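You operate a simulated robot arm through the tools that you are given. There is no shell and no other tool.

You run a simulated robot arm. Do the job below in one go: nothing can be reset, and whatever is moved stays where it is left.

## Task
Check how clear the white jug's water is and set the level clip.
Fine: shut the clarity tube's tap, fill to the top line, put the jug back, let water out till the square shows; the clip goes level with the water. Set down upright: white jug.

Only the result counts: the job must be done as asked and must still hold three seconds after the hand-in. Knocking over, shifting, dropping, spilling or breaking anything else fails it.

## Robot
A 6-joint arm with a two-finger gripper, fixed in place. Base frame: the origin is at the foot of the arm, x ahead of it, y to its left, z up. Lengths are in m, angles in rad, forces in N, time in s.
Its first joint turns from -2.897 to 2.897 rad. Payload 2.45 kg.
The TCP is the grasp point between the finger pads, 0.02 m short of the fingertips. In the tool frame z runs along the fingers and y along their closing line. Largest opening 0.14 m; the body of the gripper starts 0.168 m behind the TCP.
Orientation is that of the tool frame in the base frame, as [roll, pitch, yaw] about the fixed x, y, z axes, in that order (R = Rz(yaw) Ry(pitch) Rx(roll)). With the fingers straight down and closing along the base's y, the tool's x points along the base's -x, its y along +y and its z along -z.

## Interface
- The arm moves only by the tool jog_arm. Its argument "motion" is a list of rows, each an object of numbers (a shift or turn left out is 0, a gripper value left out holds the last): "rx", "ry", "rz": the turn, a rotation vector about the tool's x, y, z in units of 120 degrees (1.0 is 120 degrees); "dx", "dy", "dz": the shift along the tool's x, y, z in units of 500 mm (1.0 is 500 mm); "gripper": the finger opening in m, from 0 to 0.14. In form: [{"rx": .., "ry": .., "rz": .., "dx": .., "dy": .., "dz": .., "gripper": ..}, ...]. A call has 1 to 20 rows; each row is the pose to reach, as a shift and turn from the pose commanded when the call began, along the tool's axes at that moment. A call with a number of a shift or a turn outside -1 to 1 is refused whole. Rows are played at 5 a second. More than 0.05 m and 0.15 rad between two rows, or a gripper value outside its range, and nothing of the call is played. A pose out of reach is approached as far as the arm can. The call stops where the force on the tool passes 90 N (or 10 N more than at its start, if that is more) or the arm is blocked; 0.2 s more then pass. The fingers move at their own pace (about 0.045 m/s each) and stop on an object; they squeeze with about 34 N. The grip force told is the motor's: it shows also when the fingers shut on nothing. Time passes only in rows, and 0.2 s behind the last, so rows that repeat a pose let the fingers close. The reply holds the time, the measured pose of the TCP, the force on the tool along the base axes, the opening and the grip force, in the units named above and with some noise, with the torque about the TCP (base axes, N m) and any sound that the robot's microphone picked up.
- Cameras (640 x 400 px; columns grow to the right, rows downward): "scene" is fixed at [0.049, 0.5007, 1.3781]; the picture's right is [-0.09, -1.00, 0.00], its down [-0.19, 0.02, -0.98] and it looks along [0.98, -0.09, -0.19] (base axes); focal length 293 px, centre (320, 200). "wrist" rides on the gripper at [0.078, 0.011, -0.209] in the tool frame; the picture's right is [-0.14, 0.99, 0.00], its down [-0.92, -0.13, -0.37] and it looks along [-0.37, -0.05, 0.93] (tool axes); focal length 280 px, centre (320, 200). There is no depth. A picture from a camera that has moved, and an enlarged one, comes with that camera's place and axes in the base frame and with its lens.
- camera(camera): a new picture of that camera. No time passes.
- close_up(camera, box): a new picture of the part [left, top, right, bottom] of that camera's present view, enlarged. No time passes.
- finish_job(): hands the job in; it is judged then, once.

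Places have to be worked out from the pictures, the camera data and where the tool is seen. Open the gripper and draw the arm clear of the work before you hand the job in, unless the task says otherwise.

The tools are called after ">>>" by a JSON object that holds its "api" and its "payload". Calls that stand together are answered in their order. jog_arm: Moves the arm, as the interface text tells. Its arguments: {"type":"object","properties":{"motion":{"type":"array","items":{"type":"object","properties":{"rx":{"type":"number"},"ry":{"type":"number"},"rz":{"type":"number"},"dx":{"type":"number"},"dy":{"type":"number"},"dz":{"type":"number"},"gripper":{"type":"number"}}}}},"required":["motion"]} The other tools are called the same way: camera (camera) takes a picture; close_up (camera, box) takes an enlarged picture of a part of a camera's view; finish_job () hands the job in.

At the start:

```text
time_s: 0.0
tool_pos: [0.5577, 0.0989, 1.4241]
tcp_rot: [3.14, -0.001, -3.141]
contact_force: [-1.0, 0.2, -0.6]
moment: [-0.02, 0.01, -0.01]
finger_gap: 0.14
gripper_force: 0.0
```

scene: 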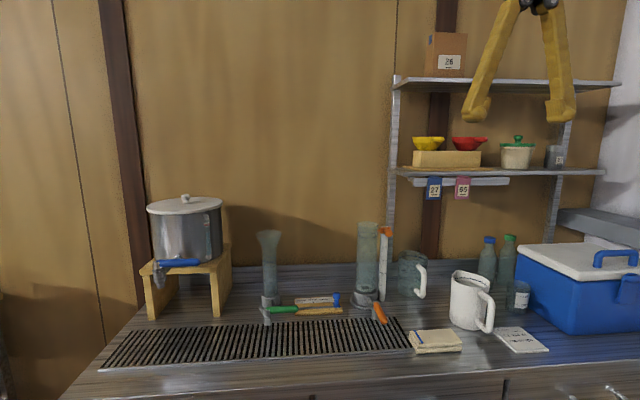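
wrist: 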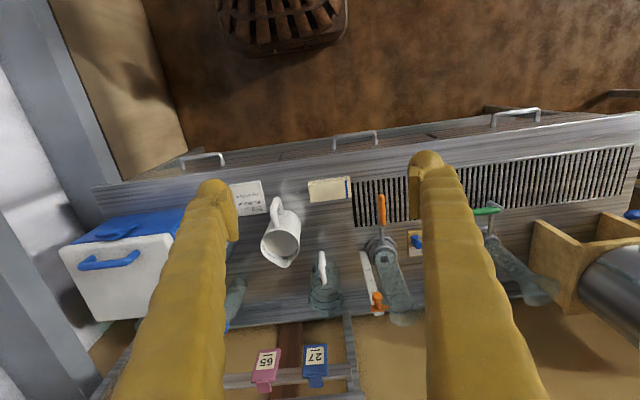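

I start by enlarging parts of the scene view to identify the jug, the clarity tube, the tap and the clip.

>>> {"api": "close_up", "payload": {"camera": "scene", "box": [240, 210, 400, 335]}}

>>> {"api": "close_up", "payload": {"camera": "scene", "box": [340, 210, 440, 335]}}

>>> {"api": "close_up", "payload": {"camera": "scene", "box": [400, 220, 560, 360]}}

>>> {"api": "close_up", "payload": {"camera": "wrist", "box": [220, 150, 480, 350]}}

```text
3.20 times, centred on (320, 272) of scene
camera zoom: at [0.049, 0.5007, 1.3781], right [-0.09, -1.0, 0.0], down [-0.19, 0.02, -0.98], along [0.98, -0.09, -0.19], focal length 939 px, centre (320, -32)
```

zoom: 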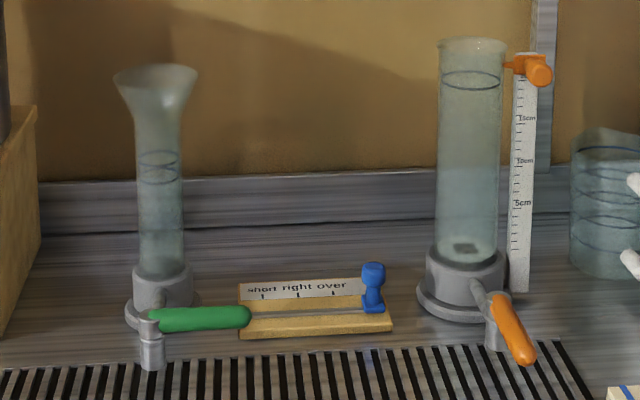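

```text
3.20 times, centred on (390, 272) of scene
camera zoom: at [0.049, 0.5007, 1.3781], right [-0.09, -1.0, 0.0], down [-0.19, 0.02, -0.98], along [0.98, -0.09, -0.19], focal length 939 px, centre (96, -32)
```

zoom: 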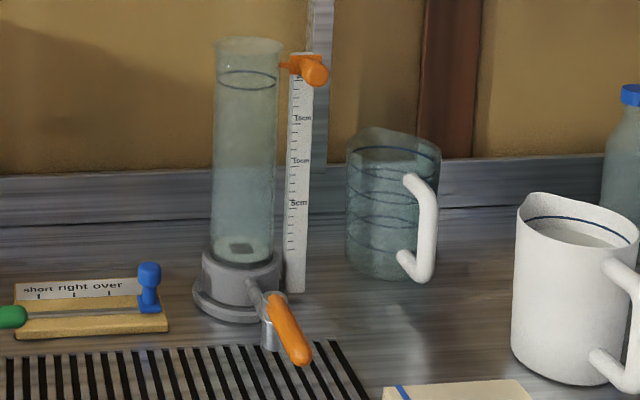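

```text
2.86 times, centred on (480, 290) of scene
camera zoom: at [0.049, 0.5007, 1.3781], right [-0.09, -1.0, 0.0], down [-0.19, 0.02, -0.98], along [0.98, -0.09, -0.19], focal length 838 px, centre (-137, -57)
```

zoom: 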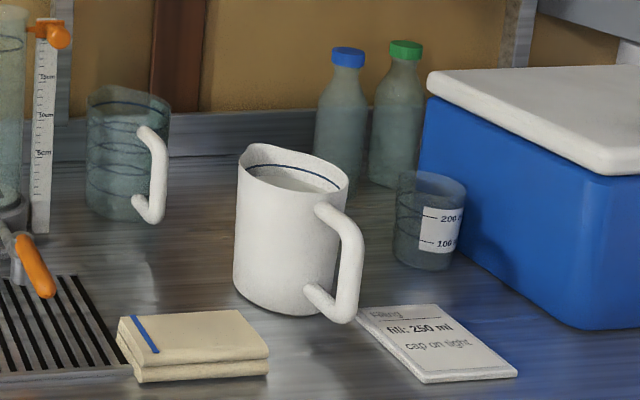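

```text
2.00 times, centred on (350, 250) of wrist
camera zoom: at [0.4789, 0.1086, 1.6344], right [0.14, 0.99, 0.0], down [0.92, -0.13, 0.37], along [0.37, -0.05, -0.93], focal length 561 px, centre (260, 100)
```

zoom: 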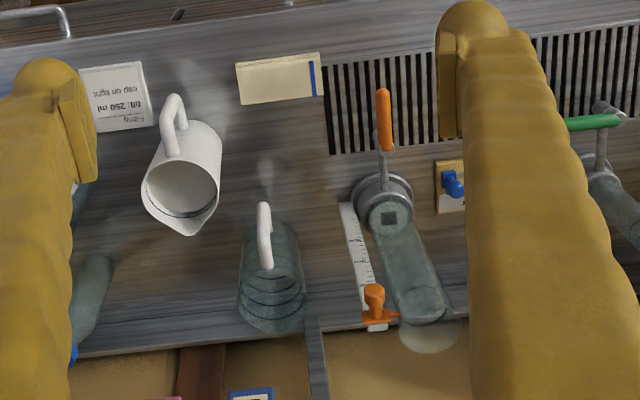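

The jug (white, handle towards the robot) seems to be near (0.87, -0.055), and the clarity tube with the orange tap lever near (1.01, 0.245), its lever now pointing along the outlet, so open. I move the arm nearer the tube, well above everything, for a better look.

>>> {"api": "jog_arm", "payload": {"motion": [{"dx": -0.017, "dy": 0.056, "dz": 0.05}, {"dx": -0.034, "dy": 0.113, "dz": 0.1}, {"dx": -0.051, "dy": 0.169, "dz": 0.15}, {"dx": -0.068, "dy": 0.226, "dz": 0.2}, {"dx": -0.085, "dy": 0.282, "dz": 0.248}]}}

>>> {"api": "camera", "payload": {"camera": "wrist"}}

>>> {"api": "camera", "payload": {"camera": "scene"}}

```text
time_s: 1.2
tool_pos: [0.5994, 0.2387, 1.3002]
tcp_rot: [-3.14, -0.001, -3.141]
contact_force: [-1.3, 0.2, 0.0]
moment: [0.03, -0.01, -0.01]
finger_gap: 0.1402
gripper_force: 0.1
```

```text
taken
camera wrist: at [0.521, 0.2478, 1.5095], right [0.14, 0.99, 0.0], down [0.92, -0.13, 0.37], along [0.37, -0.05, -0.93], focal length 280 px, centre (320, 200)
```

wrist: 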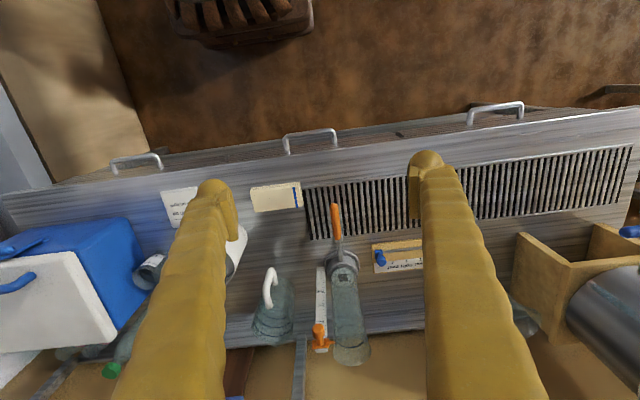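

```text
taken
```

scene: 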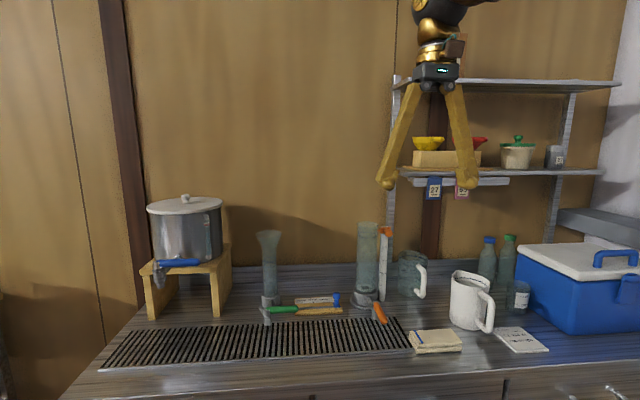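

The arm is above and in front of the tube. I enlarge the wrist view on the tube and tap for accurate locations.

>>> {"api": "close_up", "payload": {"camera": "wrist", "box": [240, 180, 430, 380]}}

>>> {"api": "close_up", "payload": {"camera": "wrist", "box": [290, 190, 390, 290]}}

>>> {"api": "close_up", "payload": {"camera": "scene", "box": [340, 215, 420, 330]}}

>>> {"api": "close_up", "payload": {"camera": "scene", "box": [250, 225, 350, 330]}}

```text
2.00 times, centred on (335, 280) of wrist
camera zoom: at [0.521, 0.2478, 1.5095], right [0.14, 0.99, 0.0], down [0.92, -0.13, 0.37], along [0.37, -0.05, -0.93], focal length 561 px, centre (290, 40)
```

zoom: 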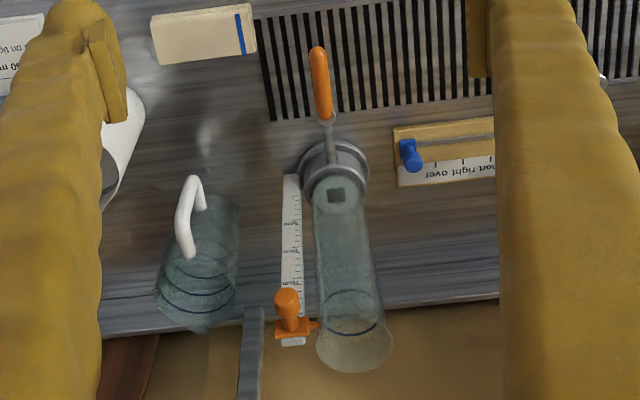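

```text
4.00 times, centred on (340, 240) of wrist
camera zoom: at [0.521, 0.2478, 1.5095], right [0.14, 0.99, 0.0], down [0.92, -0.13, 0.37], along [0.37, -0.05, -0.93], focal length 1122 px, centre (240, 40)
```

zoom: 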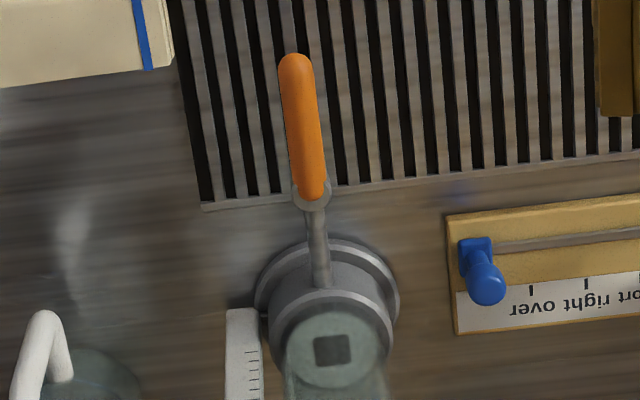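

```text
3.48 times, centred on (380, 272) of scene
camera zoom: at [0.049, 0.5007, 1.3781], right [-0.09, -1.0, 0.0], down [-0.19, 0.02, -0.98], along [0.98, -0.09, -0.19], focal length 1020 px, centre (111, -52)
```

zoom: 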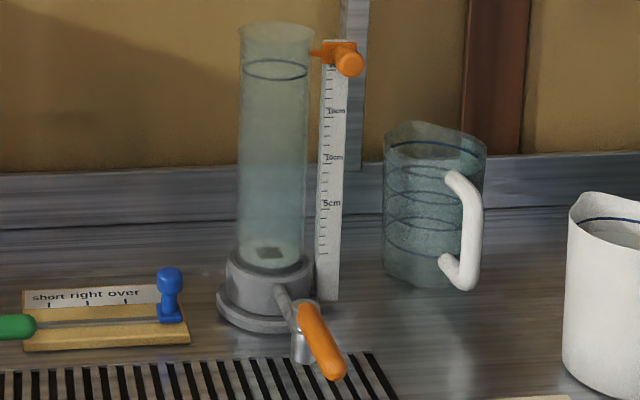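

```text
3.81 times, centred on (300, 278) of scene
camera zoom: at [0.049, 0.5007, 1.3781], right [-0.09, -1.0, 0.0], down [-0.19, 0.02, -0.98], along [0.98, -0.09, -0.19], focal length 1117 px, centre (396, -95)
```

zoom: 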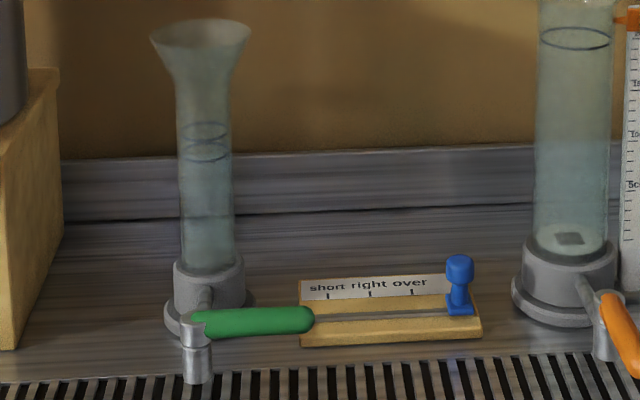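

Triangulated: tap pivot about (0.895, 0.244), lever reaching in -x to about x = 0.795 at z about 0.862, bench about z = 0.80, tube axis about (1.014, 0.245) with its top near z = 1.10. I bring the fingers, partly open, above the lever.

>>> {"api": "jog_arm", "payload": {"motion": [{"dx": -0.045, "dy": 0.001, "dz": 0.07, "gripper": 0.06}, {"dx": -0.09, "dy": 0.002, "dz": 0.14}, {"dx": -0.135, "dy": 0.003, "dz": 0.21}, {"dx": -0.18, "dy": 0.004, "dz": 0.28}, {"dx": -0.226, "dy": 0.005, "dz": 0.35}, {"dx": -0.271, "dy": 0.006, "dz": 0.42}, {"dx": -0.316, "dy": 0.007, "dz": 0.49}, {"dx": -0.361, "dy": 0.008, "dz": 0.56}, {"dx": -0.406, "dy": 0.009, "dz": 0.63}, {"dx": -0.451, "dy": 0.01, "dz": 0.69}, {"dx": -0.451, "dy": 0.01, "dz": 0.69}]}}

>>> {"api": "camera", "payload": {"camera": "wrist"}}

>>> {"api": "close_up", "payload": {"camera": "scene", "box": [320, 180, 460, 330]}}

```text
time_s: 3.6
tool_pos: [0.8247, 0.2452, 0.9542]
tcp_rot: [-3.141, 0.0, -3.141]
contact_force: [-0.4, 0.2, 0.6]
moment: [0.01, -0.04, 0.03]
finger_gap: 0.0601
gripper_force: 0.0
```

```text
taken
camera wrist: at [0.7458, 0.2556, 1.1645], right [0.14, 0.99, 0.0], down [0.92, -0.13, 0.37], along [0.37, -0.05, -0.93], focal length 280 px, centre (320, 200)
```

wrist: 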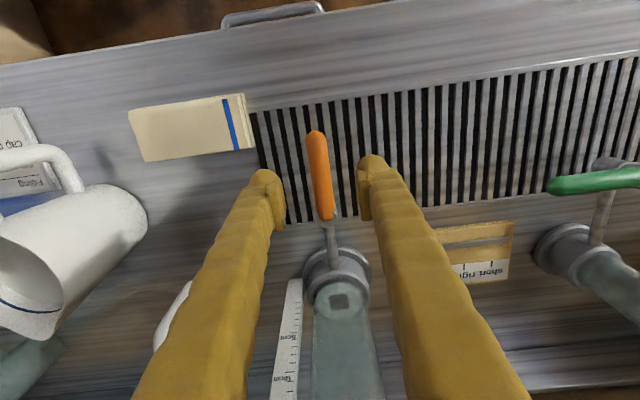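

```text
2.67 times, centred on (390, 255) of scene
camera zoom: at [0.049, 0.5007, 1.3781], right [-0.09, -1.0, 0.0], down [-0.19, 0.02, -0.98], along [0.98, -0.09, -0.19], focal length 782 px, centre (133, 53)
```

zoom: 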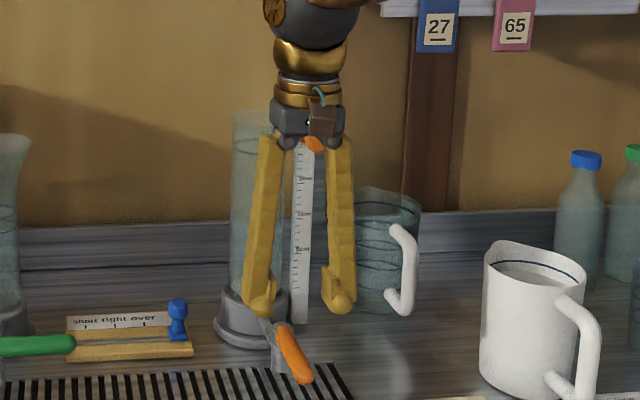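

The lever (tip near x = 0.79, y = 0.245) lies centred between the fingers in the wrist view. I lower straight down so the fingers straddle it at z about 0.862.

>>> {"api": "jog_arm", "payload": {"motion": [{"dz": 0.06, "gripper": 0.06}, {"dz": 0.12}, {"dz": 0.182}, {"dz": 0.182, "gripper": 0.056}]}}

>>> {"api": "camera", "payload": {"camera": "wrist"}}

>>> {"api": "close_up", "payload": {"camera": "scene", "box": [340, 220, 420, 340]}}

```text
time_s: 4.6
tool_pos: [0.8243, 0.2454, 0.8638]
tcp_rot: [-3.141, 0.0, 3.141]
contact_force: [0.4, -0.5, 0.1]
moment: [-0.03, 0.01, -0.01]
finger_gap: 0.0562
gripper_force: 0.1
```

```text
taken
camera wrist: at [0.7455, 0.2559, 1.0731], right [0.14, 0.99, 0.0], down [0.92, -0.13, 0.37], along [0.37, -0.05, -0.93], focal length 280 px, centre (320, 200)
```

wrist: 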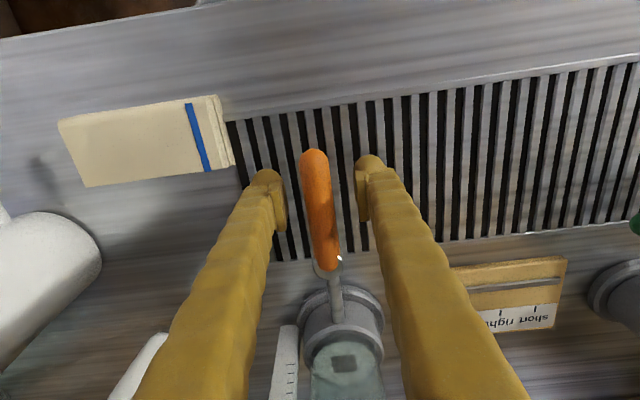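

```text
3.33 times, centred on (380, 280) of scene
camera zoom: at [0.049, 0.5007, 1.3781], right [-0.09, -1.0, 0.0], down [-0.19, 0.02, -0.98], along [0.98, -0.09, -0.19], focal length 978 px, centre (120, -67)
```

zoom: 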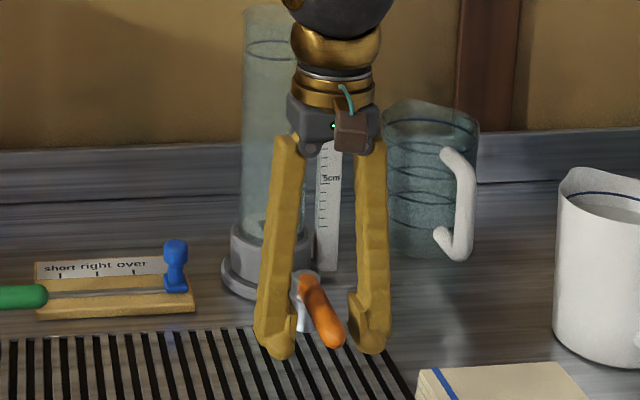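

The fingers straddle the lever cleanly. I sweep it about the pivot from -x towards -y (as the green tap's lever sits), turning the tool part of the way with it.

>>> {"api": "jog_arm", "payload": {"motion": [{"dx": -0.0014, "dy": -0.0195, "rz": -0.0667}, {"dx": -0.0054, "dy": -0.0386, "rz": -0.1333}, {"dx": -0.0122, "dy": -0.057, "rz": -0.2}, {"dx": -0.0212, "dy": -0.0742, "rz": -0.2667}, {"dx": -0.0328, "dy": -0.09, "rz": -0.3333}, {"dx": -0.0464, "dy": -0.104, "rz": -0.4}, {"dx": -0.0618, "dy": -0.116, "rz": -0.4667}]}}

>>> {"api": "camera", "payload": {"camera": "wrist"}}

>>> {"api": "close_up", "payload": {"camera": "scene", "box": [340, 220, 420, 340]}}

```text
time_s: 6.2
tool_pos: [0.8563, 0.1878, 0.8647]
tcp_rot: [-3.141, 0.001, -2.162]
contact_force: [-0.3, 0.1, 0.5]
moment: [-0.02, -0.01, 0.0]
finger_gap: 0.056
gripper_force: 0.1
```

```text
taken
camera wrist: at [0.8034, 0.1285, 1.0739], right [-0.75, 0.67, 0.0], down [0.62, 0.69, 0.37], along [0.25, 0.27, -0.93], focal length 280 px, centre (320, 200)
```

wrist: 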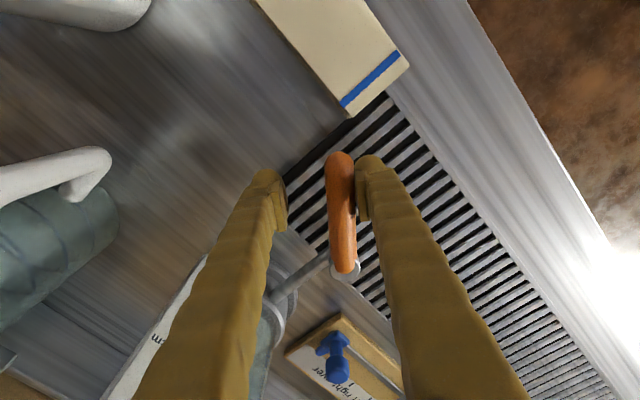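

```text
3.33 times, centred on (380, 280) of scene
camera zoom: at [0.049, 0.5007, 1.3781], right [-0.09, -1.0, 0.0], down [-0.19, 0.02, -0.98], along [0.98, -0.09, -0.19], focal length 978 px, centre (120, -67)
```

zoom: 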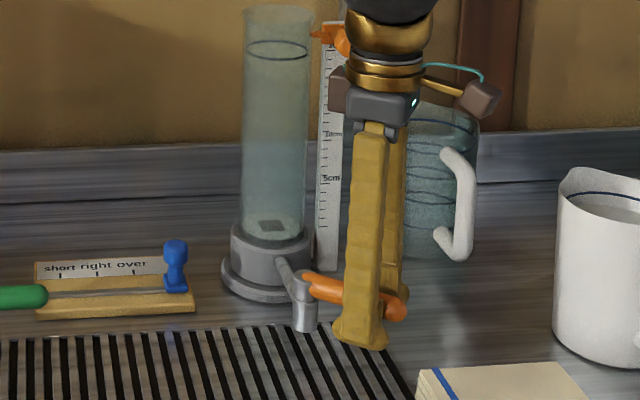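

The lever follows with hardly any force, now about 45-50 degrees round. I continue the arc, sliding outwards along the lever to stay clear of the clip's knob.

>>> {"api": "jog_arm", "payload": {"motion": [{"dx": 0.0122, "dy": -0.0222}, {"dx": 0.0212, "dy": -0.0466}, {"dx": 0.0244, "dy": -0.0728}, {"dx": 0.016, "dy": -0.0894}]}}

>>> {"api": "camera", "payload": {"camera": "wrist"}}

>>> {"api": "close_up", "payload": {"camera": "scene", "box": [340, 220, 420, 340]}}

```text
time_s: 7.2
tool_pos: [0.8863, 0.1553, 0.8636]
tcp_rot: [3.14, -0.003, -2.164]
contact_force: [-23.8, -9.0, -1.9]
moment: [0.03, -0.28, 0.9]
finger_gap: 0.0646
gripper_force: 6.9
```

```text
taken
camera wrist: at [0.8346, 0.0951, 1.0745], right [-0.74, 0.67, 0.0], down [0.62, 0.69, 0.37], along [0.24, 0.27, -0.93], focal length 280 px, centre (320, 200)
```

wrist: 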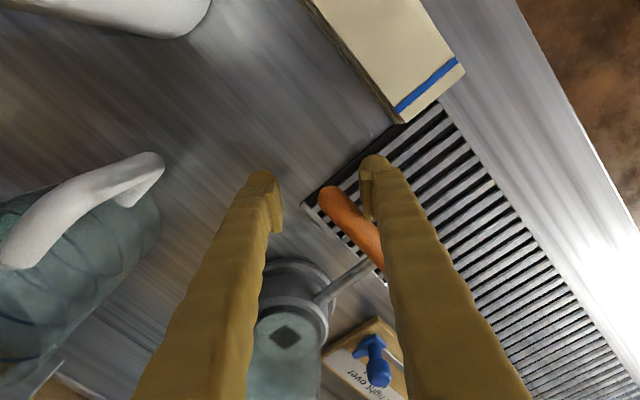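

```text
3.33 times, centred on (380, 280) of scene
camera zoom: at [0.049, 0.5007, 1.3781], right [-0.09, -1.0, 0.0], down [-0.19, 0.02, -0.98], along [0.98, -0.09, -0.19], focal length 978 px, centre (120, -67)
```

zoom: 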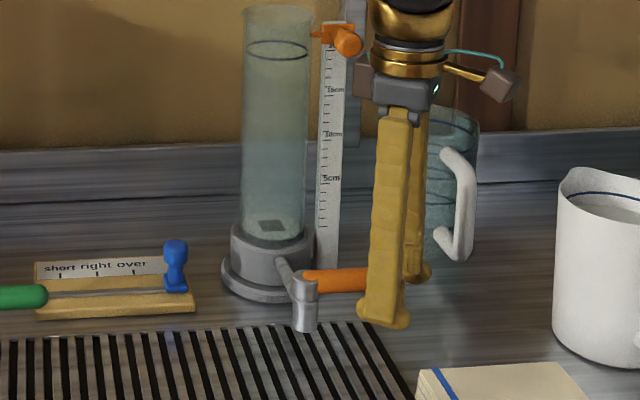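

A steady 24 N reaction shows that the lever has met a stop. I zoom in to check its angle against the green tap's.

>>> {"api": "close_up", "payload": {"camera": "scene", "box": [355, 270, 405, 310]}}

>>> {"api": "close_up", "payload": {"camera": "wrist", "box": [240, 150, 420, 380]}}

```text
10.00 times, centred on (380, 290) of scene
camera zoom: at [0.049, 0.5007, 1.3781], right [-0.09, -1.0, 0.0], down [-0.19, 0.02, -0.98], along [0.98, -0.09, -0.19], focal length 2933 px, centre (-280, -700)
```

zoom: 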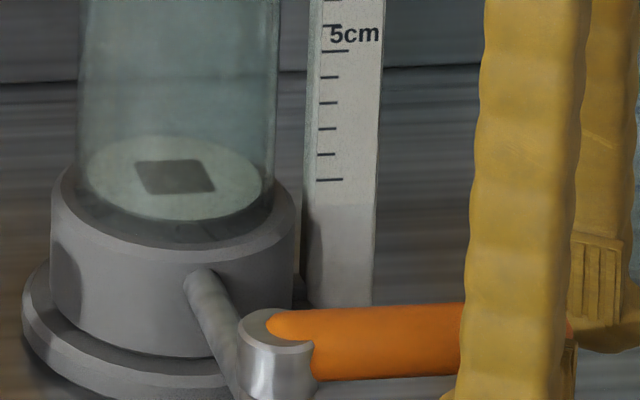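

```text
1.74 times, centred on (330, 265) of wrist
camera zoom: at [0.8346, 0.0951, 1.0745], right [-0.74, 0.67, 0.0], down [0.62, 0.69, 0.37], along [0.24, 0.27, -0.93], focal length 488 px, centre (303, 87)
```

zoom: 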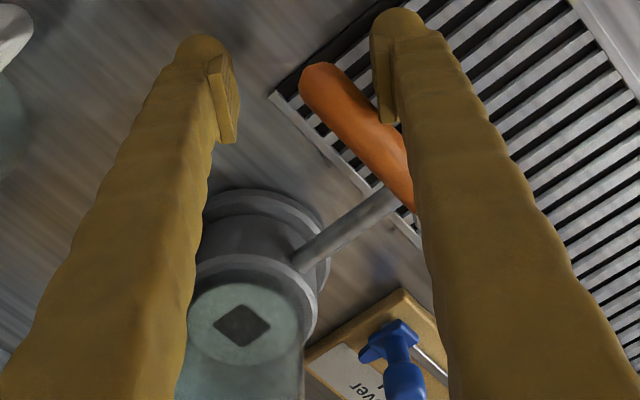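

The lever lies square across the outlet pipe, pressed against its stop, so the tap is shut. I open the fingers off it and rise straight up.

>>> {"api": "jog_arm", "payload": {"motion": [{"dx": 0.016, "dy": -0.088, "gripper": 0.085}, {"dx": 0.016, "dy": -0.0874, "gripper": 0.085}, {"dx": 0.016, "dy": -0.0874, "dz": -0.08, "gripper": 0.085}, {"dx": 0.016, "dy": -0.0874, "dz": -0.17, "gripper": 0.085}, {"dx": 0.016, "dy": -0.0874, "dz": -0.26, "gripper": 0.085}]}}

>>> {"api": "close_up", "payload": {"camera": "scene", "box": [340, 220, 420, 340]}}

```text
time_s: 8.0
tool_pos: [0.9129, 0.1235, 0.8872]
tcp_rot: [3.131, -0.011, -2.162]
contact_force: [-45.7, 8.0, 38.1]
moment: [1.25, 2.02, 2.17]
finger_gap: 0.118
gripper_force: 25.0
stopped in row 3: the force on the tool passed its limit at 123 N (the readings are from after the stop); the commanded pose is now the measured one
```

```text
3.33 times, centred on (380, 280) of scene
camera zoom: at [0.049, 0.5007, 1.3781], right [-0.09, -1.0, 0.0], down [-0.19, 0.02, -0.98], along [0.98, -0.09, -0.19], focal length 978 px, centre (120, -67)
```

zoom: 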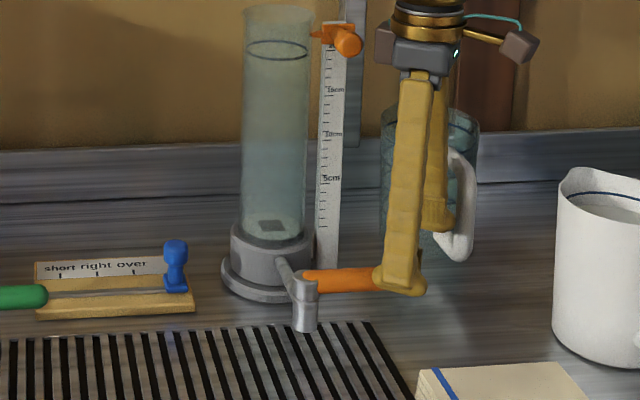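

I misjudged: offsets restart from the pose at each call, so the tool moved about 3 cm sideways and pressed the lever's end. Before moving I check what the fingers touch and whether anything has shifted.

>>> {"api": "camera", "payload": {"camera": "wrist"}}

>>> {"api": "close_up", "payload": {"camera": "scene", "box": [380, 230, 440, 310]}}

>>> {"api": "close_up", "payload": {"camera": "wrist", "box": [230, 130, 420, 330]}}

```text
taken
camera wrist: at [0.864, 0.0649, 1.0985], right [-0.75, 0.67, 0.01], down [0.62, 0.69, 0.36], along [0.23, 0.27, -0.93], focal length 280 px, centre (320, 200)
```

wrist: 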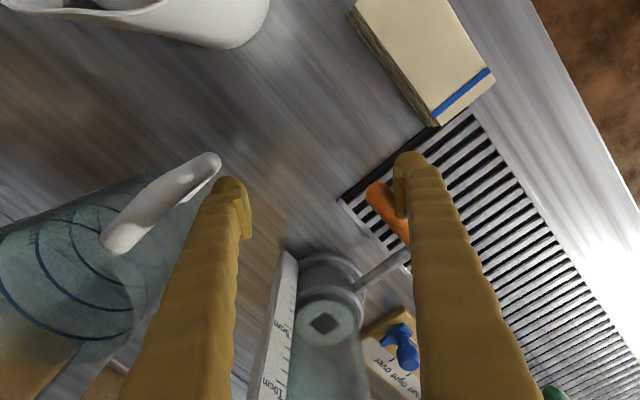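

```text
5.00 times, centred on (410, 270) of scene
camera zoom: at [0.049, 0.5007, 1.3781], right [-0.09, -1.0, 0.0], down [-0.19, 0.02, -0.98], along [0.98, -0.09, -0.19], focal length 1467 px, centre (-130, -150)
```

zoom: 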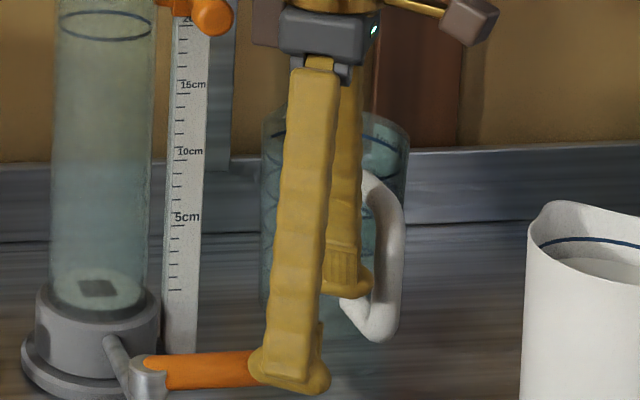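

```text
2.00 times, centred on (325, 230) of wrist
camera zoom: at [0.864, 0.0649, 1.0985], right [-0.75, 0.67, 0.01], down [0.62, 0.69, 0.36], along [0.23, 0.27, -0.93], focal length 561 px, centre (310, 140)
```

zoom: 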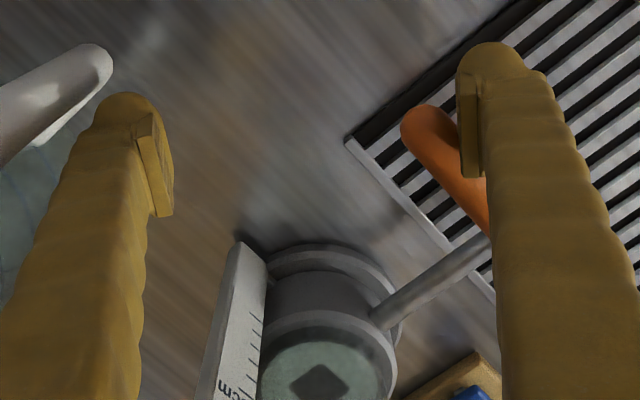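

Comparing pixel positions, the glass jug has not moved (its handle edges are at the same columns and rows) and the lever is still square. I back off in -x, away from the lever and jug, then rise.

>>> {"api": "jog_arm", "payload": {"motion": [{"dx": 0.0224, "dy": 0.0332, "gripper": 0.11}, {"dx": 0.0448, "dy": 0.0663}, {"dx": 0.0783, "dy": 0.116}, {"dx": 0.1118, "dy": 0.1658}, {"dx": 0.1118, "dy": 0.1658, "dz": -0.09}, {"dx": 0.1118, "dy": 0.1658, "dz": -0.18}, {"dx": 0.1118, "dy": 0.1658, "dz": -0.27}]}}

>>> {"api": "camera", "payload": {"camera": "scene"}}

>>> {"api": "close_up", "payload": {"camera": "scene", "box": [380, 230, 440, 310]}}

>>> {"api": "camera", "payload": {"camera": "wrist"}}

```text
time_s: 9.6
tool_pos: [0.8185, 0.1213, 1.0203]
tcp_rot: [3.133, -0.01, -2.163]
contact_force: [-0.8, 0.0, 0.4]
moment: [-0.03, 0.02, 0.03]
finger_gap: 0.1102
gripper_force: 0.1
```

```text
taken
```

scene: 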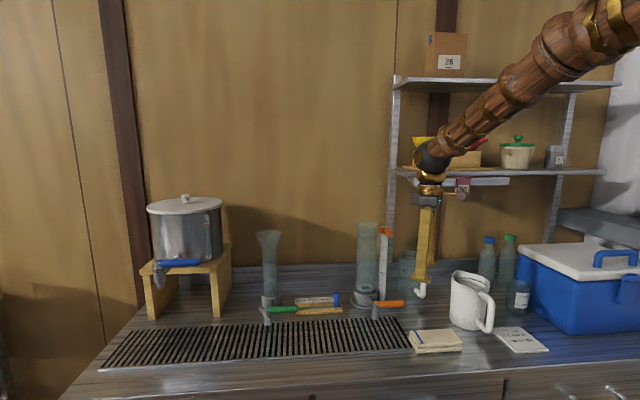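

```text
5.00 times, centred on (410, 270) of scene
camera zoom: at [0.049, 0.5007, 1.3781], right [-0.09, -1.0, 0.0], down [-0.19, 0.02, -0.98], along [0.98, -0.09, -0.19], focal length 1467 px, centre (-130, -150)
```

zoom: 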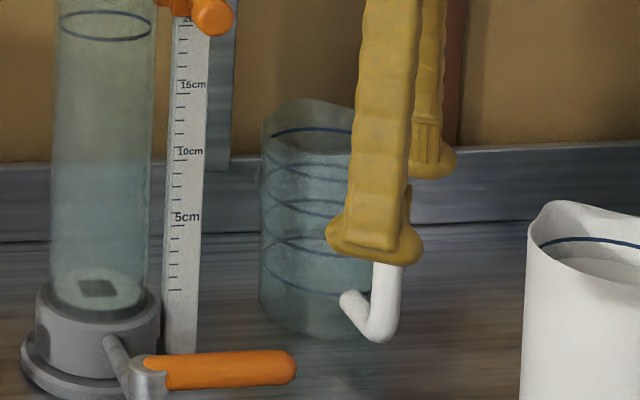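

```text
taken
camera wrist: at [0.7679, 0.0627, 1.2314], right [-0.74, 0.67, 0.01], down [0.62, 0.69, 0.36], along [0.23, 0.27, -0.93], focal length 280 px, centre (320, 200)
```

wrist: 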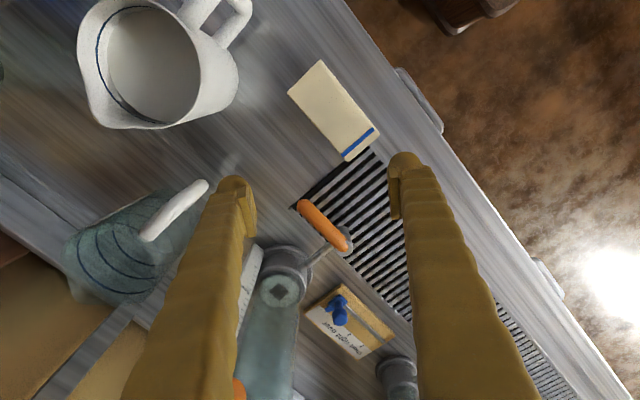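

The tap is now shut (lever square to the pipe, pivot about (0.897, 0.243)), and nothing else has moved. I turn the tool back to neutral and go to a viewpoint over the white jug.

>>> {"api": "jog_arm", "payload": {"motion": [{"dx": 0.059, "dy": 0.011, "dz": -0.0575, "rz": 0.0583, "gripper": 0.14}, {"dx": 0.118, "dy": 0.022, "dz": -0.115, "rz": 0.1167}, {"dx": 0.177, "dy": 0.033, "dz": -0.1725, "rz": 0.175}, {"dx": 0.236, "dy": 0.044, "dz": -0.23, "rz": 0.2333}, {"dx": 0.295, "dy": 0.055, "dz": -0.2875, "rz": 0.2917}, {"dx": 0.354, "dy": 0.066, "dz": -0.345, "rz": 0.35}, {"dx": 0.413, "dy": 0.077, "dz": -0.4025, "rz": 0.4083}, {"dx": 0.4724, "dy": 0.0878, "dz": -0.46, "rz": 0.4667}]}}

>>> {"api": "camera", "payload": {"camera": "wrist"}}

>>> {"api": "close_up", "payload": {"camera": "scene", "box": [430, 250, 530, 350]}}

```text
time_s: 11.4
tool_pos: [0.6521, -0.0484, 1.2556]
tcp_rot: [-3.14, -0.013, -3.141]
contact_force: [0.3, 0.1, -0.5]
moment: [0.0, 0.03, 0.01]
finger_gap: 0.1402
gripper_force: 0.1
```

```text
taken
camera wrist: at [0.5761, -0.0383, 1.4659], right [0.14, 0.99, 0.0], down [0.93, -0.13, 0.36], along [0.35, -0.05, -0.93], focal length 280 px, centre (320, 200)
```

wrist: 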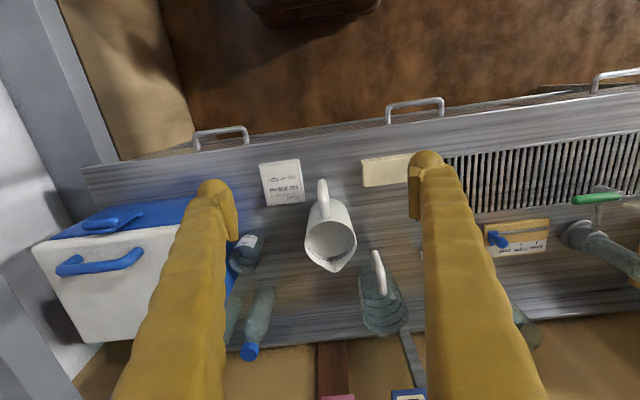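

```text
4.00 times, centred on (480, 300) of scene
camera zoom: at [0.049, 0.5007, 1.3781], right [-0.09, -1.0, 0.0], down [-0.19, 0.02, -0.98], along [0.98, -0.09, -0.19], focal length 1173 px, centre (-320, -200)
```

zoom: 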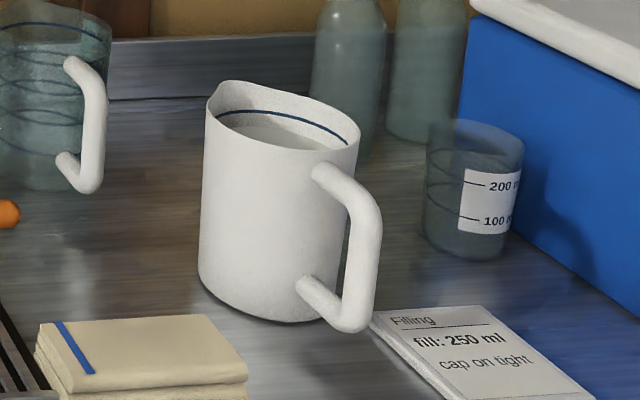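

>>> {"api": "close_up", "payload": {"camera": "wrist", "box": [280, 160, 400, 290]}}

```text
3.08 times, centred on (340, 225) of wrist
camera zoom: at [0.5761, -0.0383, 1.4659], right [0.14, 0.99, 0.0], down [0.93, -0.13, 0.36], along [0.35, -0.05, -0.93], focal length 863 px, centre (258, 123)
```

zoom: 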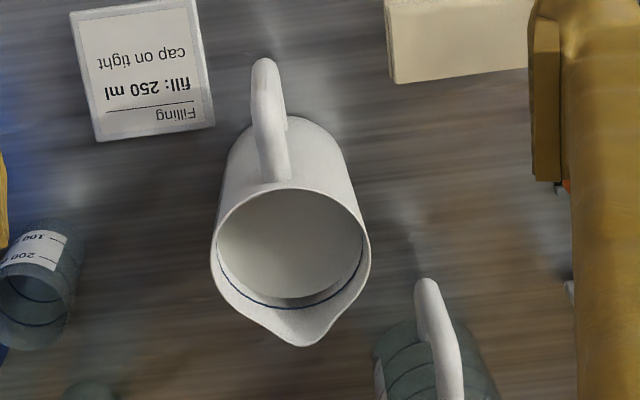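

The jug's centre is about (0.871, -0.057), its rim near z = 0.94 with radius about 0.056, spout pointing +x and handle -x. I plan to grip the body from the robot's side with the handle between the fingers, the tool 30 degrees below horizontal; first I swing the tool to that pitch, well above and behind the jug.

>>> {"api": "jog_arm", "payload": {"motion": [{"dx": -0.011, "dy": -0.002, "dz": 0.051, "ry": -0.0633, "gripper": 0.14}, {"dx": -0.022, "dy": -0.004, "dz": 0.103, "ry": -0.1266}, {"dx": -0.034, "dy": -0.006, "dz": 0.154, "ry": -0.19}, {"dx": -0.045, "dy": -0.008, "dz": 0.206, "ry": -0.2533}, {"dx": -0.056, "dy": -0.01, "dz": 0.257, "ry": -0.3166}, {"dx": -0.067, "dy": -0.013, "dz": 0.308, "ry": -0.38}, {"dx": -0.079, "dy": -0.015, "dz": 0.36, "ry": -0.4433}, {"dx": -0.09, "dy": -0.017, "dz": 0.411, "ry": -0.506}]}}

>>> {"api": "camera", "payload": {"camera": "wrist"}}

>>> {"api": "camera", "payload": {"camera": "scene"}}

```text
time_s: 13.4
tool_pos: [0.6364, 0.0123, 1.0119]
tcp_rot: [3.054, 0.739, -2.947]
contact_force: [-0.4, -0.5, -0.6]
moment: [0.0, 0.01, 0.01]
finger_gap: 0.14
gripper_force: 0.1
out of reach, approached as far as the arm can: row 7, 8
stopped in row 8: the arm was blocked; the commanded pose is now the measured one
```

```text
taken
camera wrist: at [0.4421, -0.0345, 1.1146], right [-0.15, 0.98, 0.16], down [0.46, -0.07, 0.88], along [0.87, 0.2, -0.44], focal length 280 px, centre (320, 200)
```

wrist: 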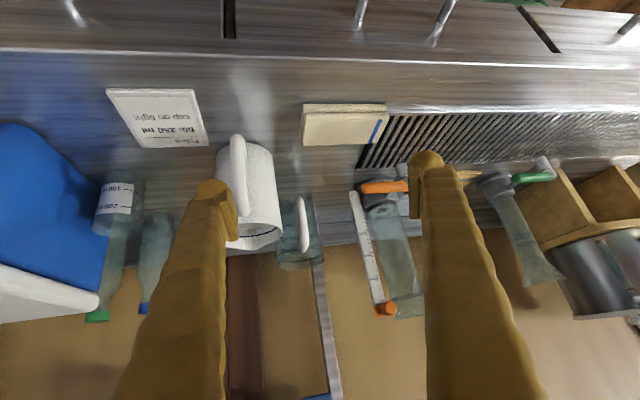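

```text
taken
```

scene: 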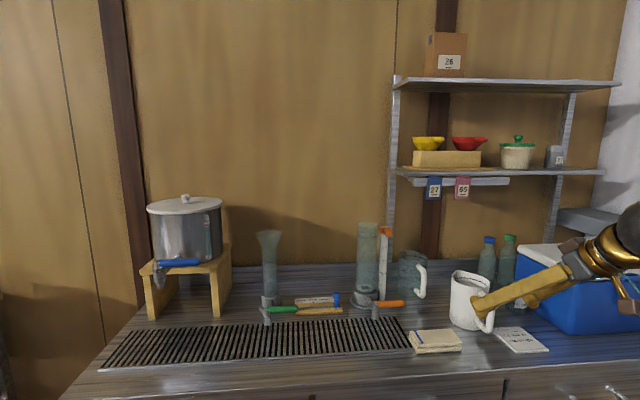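

The tool was too close to the base for that pitch and got twisted. I restore a clean attitude (45 degrees down) while moving outwards and up.

>>> {"api": "jog_arm", "payload": {"motion": [{"dx": -0.0545, "dy": -0.038, "dz": -0.0268, "rx": 0.0265, "ry": -0.0063, "rz": 0.0166}, {"dx": -0.109, "dy": -0.0759, "dz": -0.0537, "rx": 0.053, "ry": -0.0125, "rz": 0.0332}, {"dx": -0.1635, "dy": -0.1139, "dz": -0.0805, "rx": 0.0795, "ry": -0.0188, "rz": 0.0497}, {"dx": -0.218, "dy": -0.1518, "dz": -0.1074, "rx": 0.106, "ry": -0.025, "rz": 0.0663}]}}

```text
time_s: 14.4
tool_pos: [0.7023, -0.0574, 1.12]
tcp_rot: [-3.14, 0.786, -3.141]
contact_force: [-0.1, -0.5, 0.9]
moment: [0.0, -0.02, 0.0]
finger_gap: 0.1401
gripper_force: 0.0
```

The attitude is clean again. I move above the jug, TCP over its axis, easing the pitch to 30 degrees below horizontal.

>>> {"api": "jog_arm", "payload": {"motion": [{"dx": -0.045, "dz": 0.0735, "ry": -0.03125}, {"dx": -0.09, "dz": 0.147, "ry": -0.0625}, {"dx": -0.1355, "dz": 0.2204, "ry": -0.09375}, {"dx": -0.1806, "dz": 0.2938, "ry": -0.125}]}}

>>> {"api": "camera", "payload": {"camera": "wrist"}}

>>> {"api": "camera", "payload": {"camera": "scene"}}

```text
time_s: 15.6
tool_pos: [0.8496, -0.0085, 1.063]
tcp_rot: [-2.954, 0.966, -2.728]
contact_force: [0.1, 0.0, -0.7]
moment: [-0.02, -0.04, 0.01]
finger_gap: 0.14
gripper_force: 0.1
stopped in row 4: the arm was blocked; the commanded pose is now the measured one
```

```text
taken
camera wrist: at [0.6367, -0.0485, 1.1147], right [-0.18, 0.98, 0.01], down [0.21, 0.03, 0.98], along [0.96, 0.18, -0.22], focal length 280 px, centre (320, 200)
```

wrist: 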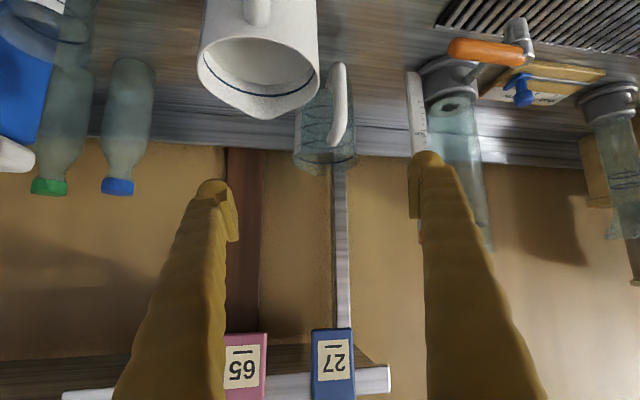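

```text
taken
```

scene: 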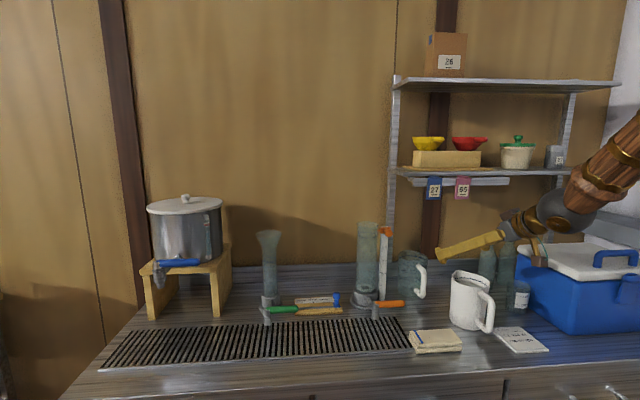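

The arm is being held up by its own wrist (it twists when the tool comes into line with the forearm), not by any object. I return to a clean attitude, 60 degrees down, a little higher and further back.

>>> {"api": "jog_arm", "payload": {"motion": [{"dx": -0.024, "dy": 0.006, "dz": -0.044, "rx": 0.0119, "ry": 0.0551, "rz": 0.0315}, {"dx": -0.048, "dy": 0.012, "dz": -0.088, "rx": 0.0238, "ry": 0.1102, "rz": 0.0629}, {"dx": -0.072, "dy": 0.018, "dz": -0.132, "rx": 0.0356, "ry": 0.1652, "rz": 0.0944}, {"dx": -0.0954, "dy": 0.0232, "dz": -0.1754, "rx": 0.0475, "ry": 0.2203, "rz": 0.1258}]}}

>>> {"api": "camera", "payload": {"camera": "scene"}}

```text
time_s: 16.8
tool_pos: [0.8131, 0.0947, 1.1718]
tcp_rot: [2.942, 0.626, -2.973]
contact_force: [0.8, 0.8, -0.2]
moment: [0.01, -0.01, 0.03]
finger_gap: 0.14
gripper_force: 0.0
out of reach, approached as far as the arm can: row 2, 3
stopped in row 4: the arm was blocked; the commanded pose is now the measured one
```

```text
taken
```

scene: 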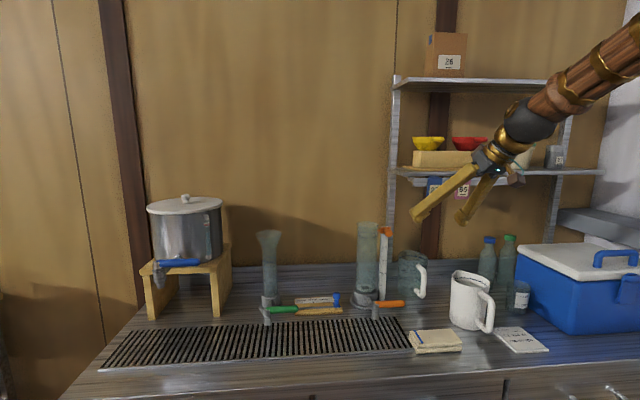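

The wrist is still close to its awkward straight position. I steepen the tool to 75 degrees down to get fully away from it.

>>> {"api": "jog_arm", "payload": {"motion": [{"dy": -0.0136, "dz": -0.017, "rx": 0.0258, "ry": 0.0332, "rz": 0.0181}, {"dy": -0.0273, "dz": -0.0339, "rx": 0.0515, "ry": 0.0663, "rz": 0.0361}, {"dy": -0.0409, "dz": -0.0509, "rx": 0.0773, "ry": 0.0995, "rz": 0.0542}, {"dy": -0.0546, "dz": -0.0678, "rx": 0.103, "ry": 0.1326, "rz": 0.0722}, {"dy": -0.0682, "dz": -0.0848, "rx": 0.1288, "ry": 0.1658, "rz": 0.0903}]}}

```text
time_s: 18.0
tool_pos: [0.8014, 0.0514, 1.2008]
tcp_rot: [-3.141, 0.259, 3.141]
contact_force: [0.2, 0.8, -0.1]
moment: [0.01, 0.0, -0.04]
finger_gap: 0.1399
gripper_force: 0.0
```

Clean again. Now, with an empty gripper, I test whether the arm can reach the attitude needed at the end of pouring: tool leaning 20 degrees past vertical, above and in front of the tube.

>>> {"api": "jog_arm", "payload": {"motion": [{"dx": -0.03, "dy": 0.077, "dz": 0.008, "ry": 0.058}, {"dx": -0.061, "dy": 0.155, "dz": 0.016, "ry": 0.116}, {"dx": -0.091, "dy": 0.232, "dz": 0.024, "ry": 0.174}, {"dx": -0.122, "dy": 0.31, "dz": 0.032, "ry": 0.232}, {"dx": -0.152, "dy": 0.3872, "dz": 0.0403, "ry": 0.29}]}}

>>> {"api": "camera", "payload": {"camera": "scene"}}

>>> {"api": "camera", "payload": {"camera": "wrist"}}

```text
time_s: 19.2
tool_pos: [0.8766, 0.2437, 1.2018]
tcp_rot: [-3.138, -0.346, -3.141]
contact_force: [-0.8, -0.5, 0.5]
moment: [0.02, -0.16, -0.02]
finger_gap: 0.1399
gripper_force: 0.0
```

```text
taken
```

scene: 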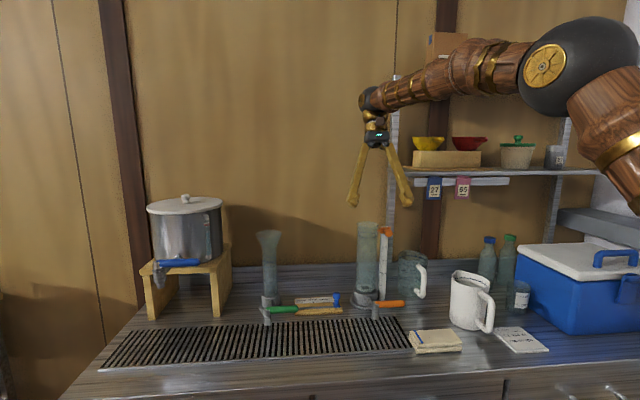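

```text
taken
camera wrist: at [0.8748, 0.254, 1.4257], right [0.13, 0.99, -0.05], down [0.99, -0.13, 0.03], along [0.03, -0.05, -1.0], focal length 280 px, centre (320, 200)
```

wrist: 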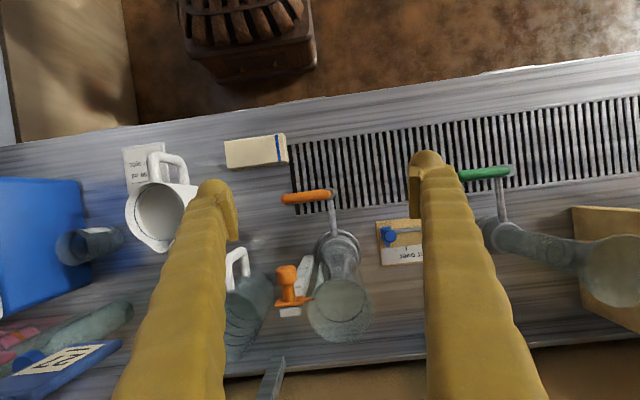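

That attitude is reachable (no block, tool 20 degrees past vertical at (0.877, 0.244, 1.20)). I test a still larger lean, 37 degrees, a bit lower, to know the limit.

>>> {"api": "jog_arm", "payload": {"motion": [{"dx": -0.011, "dz": 0.0244, "ry": 0.0472}, {"dx": -0.022, "dz": 0.0488, "ry": 0.0944}, {"dx": -0.0328, "dz": 0.0732, "ry": 0.1417}]}}

>>> {"api": "camera", "payload": {"camera": "wrist"}}

>>> {"api": "camera", "payload": {"camera": "scene"}}

```text
time_s: 20.0
tool_pos: [0.8512, 0.2385, 1.1298]
tcp_rot: [3.136, -0.624, 3.14]
contact_force: [-1.1, 0.4, 0.8]
moment: [0.03, -0.06, -0.01]
finger_gap: 0.1401
gripper_force: 0.0
out of reach, approached as far as the arm can: row 2, 3
```

```text
taken
camera wrist: at [0.9098, 0.2482, 1.3459], right [0.12, 0.99, -0.08], down [0.96, -0.13, -0.24], along [-0.25, -0.05, -0.97], focal length 280 px, centre (320, 200)
```

wrist: 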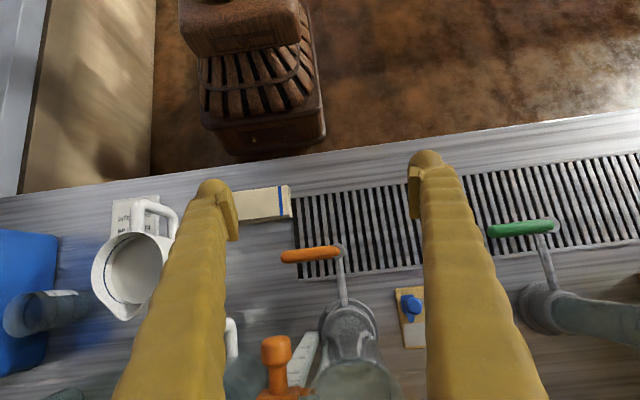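

```text
taken
```

scene: 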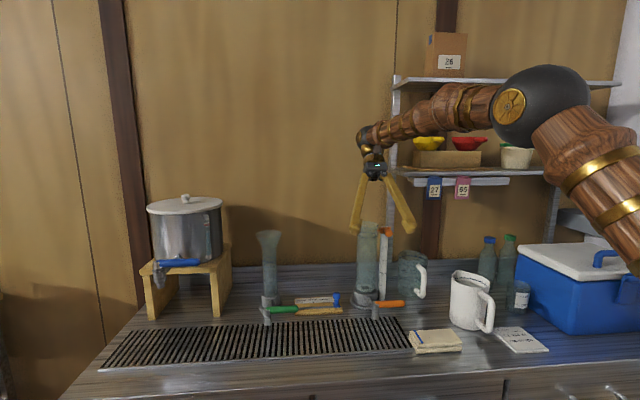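

At about 36 degrees past vertical the arm reaches its wrist limit, so a body grip with the tool about 45 degrees below horizontal, leaving only ~10 degrees past vertical at full pour, is what I want. To avoid the straight-wrist problem I'll approach the jug with the tool yawed about 12 degrees. First back to a clean, steep attitude near the jug's side.

>>> {"api": "jog_arm", "payload": {"motion": [{"dx": 0.02, "dy": 0, "dz": -0.007, "ry": -0.0592}, {"dx": 0.04, "dy": -0.024, "dz": -0.014, "ry": -0.1184}, {"dx": 0.06, "dy": -0.057, "dz": -0.021, "ry": -0.1777}, {"dx": 0.08, "dy": -0.114, "dz": -0.028, "ry": -0.237}, {"dx": 0.1, "dy": -0.19, "dz": -0.035, "ry": -0.296}, {"dx": 0.12, "dy": -0.267, "dz": -0.042, "ry": -0.355}, {"dx": 0.14, "dy": -0.343, "dz": -0.049, "ry": -0.39}, {"dx": 0.155, "dy": -0.41, "dz": -0.052, "ry": -0.423}, {"dx": 0.165, "dy": -0.477, "dz": -0.0542, "ry": -0.423}]}}

```text
time_s: 22.0
tool_pos: [0.8013, 0.0009, 1.2013]
tcp_rot: [-3.14, 0.242, 3.141]
contact_force: [0.2, 0.2, 0.3]
moment: [-0.02, 0.01, -0.01]
finger_gap: 0.14
gripper_force: 0.0
```

Clean. I yaw the tool by 12 degrees and move to a position behind and above the jug.

>>> {"api": "jog_arm", "payload": {"motion": [{"dx": 0.0257, "dy": -0.054, "dz": 0.0486, "rx": -0.008, "rz": -0.0324}, {"dx": 0.0515, "dy": -0.108, "dz": 0.0972, "rx": -0.016, "rz": -0.0647}, {"dx": 0.0772, "dy": -0.162, "dz": 0.1458, "rx": -0.024, "rz": -0.0971}]}}

```text
time_s: 22.8
tool_pos: [0.7809, -0.081, 1.1214]
tcp_rot: [-3.14, 0.243, -2.932]
contact_force: [-0.1, 0.3, -0.7]
moment: [0.0, -0.01, -0.04]
finger_gap: 0.1398
gripper_force: 0.1
```

The yaw is right (12 degrees). Now I pitch slowly towards 45 degrees below horizontal in place, in small steps so that the wrist can follow.

>>> {"api": "jog_arm", "payload": {"motion": [{"ry": -0.0185}, {"ry": -0.037}, {"ry": -0.0555}, {"ry": -0.074}, {"ry": -0.0924}, {"ry": -0.1109}, {"ry": -0.1294}, {"ry": -0.1479}, {"ry": -0.1664}, {"ry": -0.1849}, {"ry": -0.2033}, {"ry": -0.2218}, {"ry": -0.2403}, {"ry": -0.2588}]}}

>>> {"api": "camera", "payload": {"camera": "scene"}}

```text
time_s: 25.8
tool_pos: [0.781, -0.0811, 1.1211]
tcp_rot: [3.14, 0.786, -2.933]
contact_force: [-0.3, 0.0, -1.3]
moment: [-0.02, 0.03, 0.03]
finger_gap: 0.1401
gripper_force: 0.1
```

```text
taken
```

scene: 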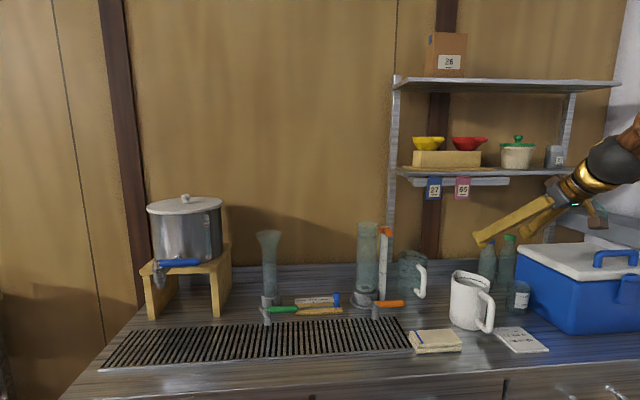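

The slow pitch worked: pose clean at 45 degrees down, yaw 12 degrees. I move slowly to just above the jug and look with the wrist camera.

>>> {"api": "jog_arm", "payload": {"motion": [{"dx": 0.0027, "dy": 0.0008, "dz": 0.0258}, {"dx": 0.0055, "dy": 0.0016, "dz": 0.0516}, {"dx": 0.0082, "dy": 0.0025, "dz": 0.0775}, {"dx": 0.011, "dy": 0.0033, "dz": 0.1033}, {"dx": 0.0137, "dy": 0.0041, "dz": 0.1291}, {"dx": 0.0164, "dy": 0.0049, "dz": 0.1549}, {"dx": 0.0192, "dy": 0.0057, "dz": 0.1807}, {"dx": 0.0219, "dy": 0.0066, "dz": 0.2066}, {"dx": 0.0247, "dy": 0.0074, "dz": 0.2324}, {"dx": 0.0274, "dy": 0.0082, "dz": 0.2582}]}}

>>> {"api": "camera", "payload": {"camera": "wrist"}}

>>> {"api": "camera", "payload": {"camera": "scene"}}

```text
time_s: 28.0
tool_pos: [0.8598, -0.0594, 1.02]
tcp_rot: [-3.139, 0.781, -2.933]
contact_force: [0.4, -0.2, 0.3]
moment: [0.0, 0.01, 0.03]
finger_gap: 0.1399
gripper_force: 0.0
```

```text
taken
camera wrist: at [0.6595, -0.0922, 1.1132], right [-0.11, 0.99, 0.1], down [0.41, -0.04, 0.91], along [0.91, 0.14, -0.4], focal length 280 px, centre (320, 200)
```

wrist: 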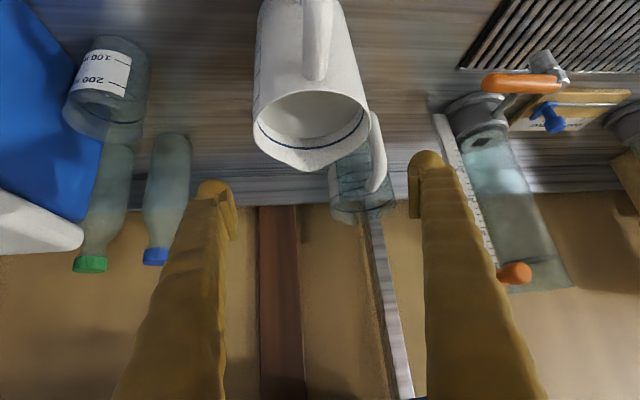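

```text
taken
```

scene: 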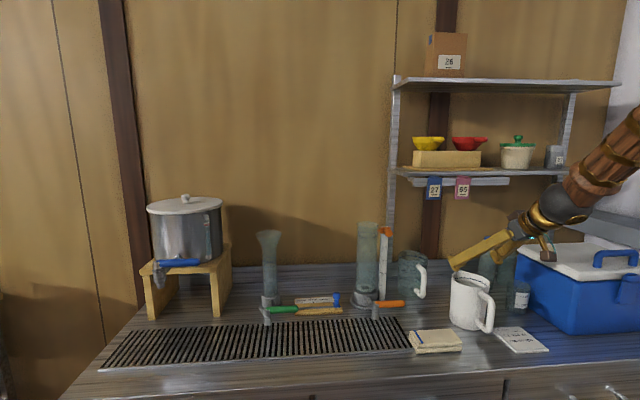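

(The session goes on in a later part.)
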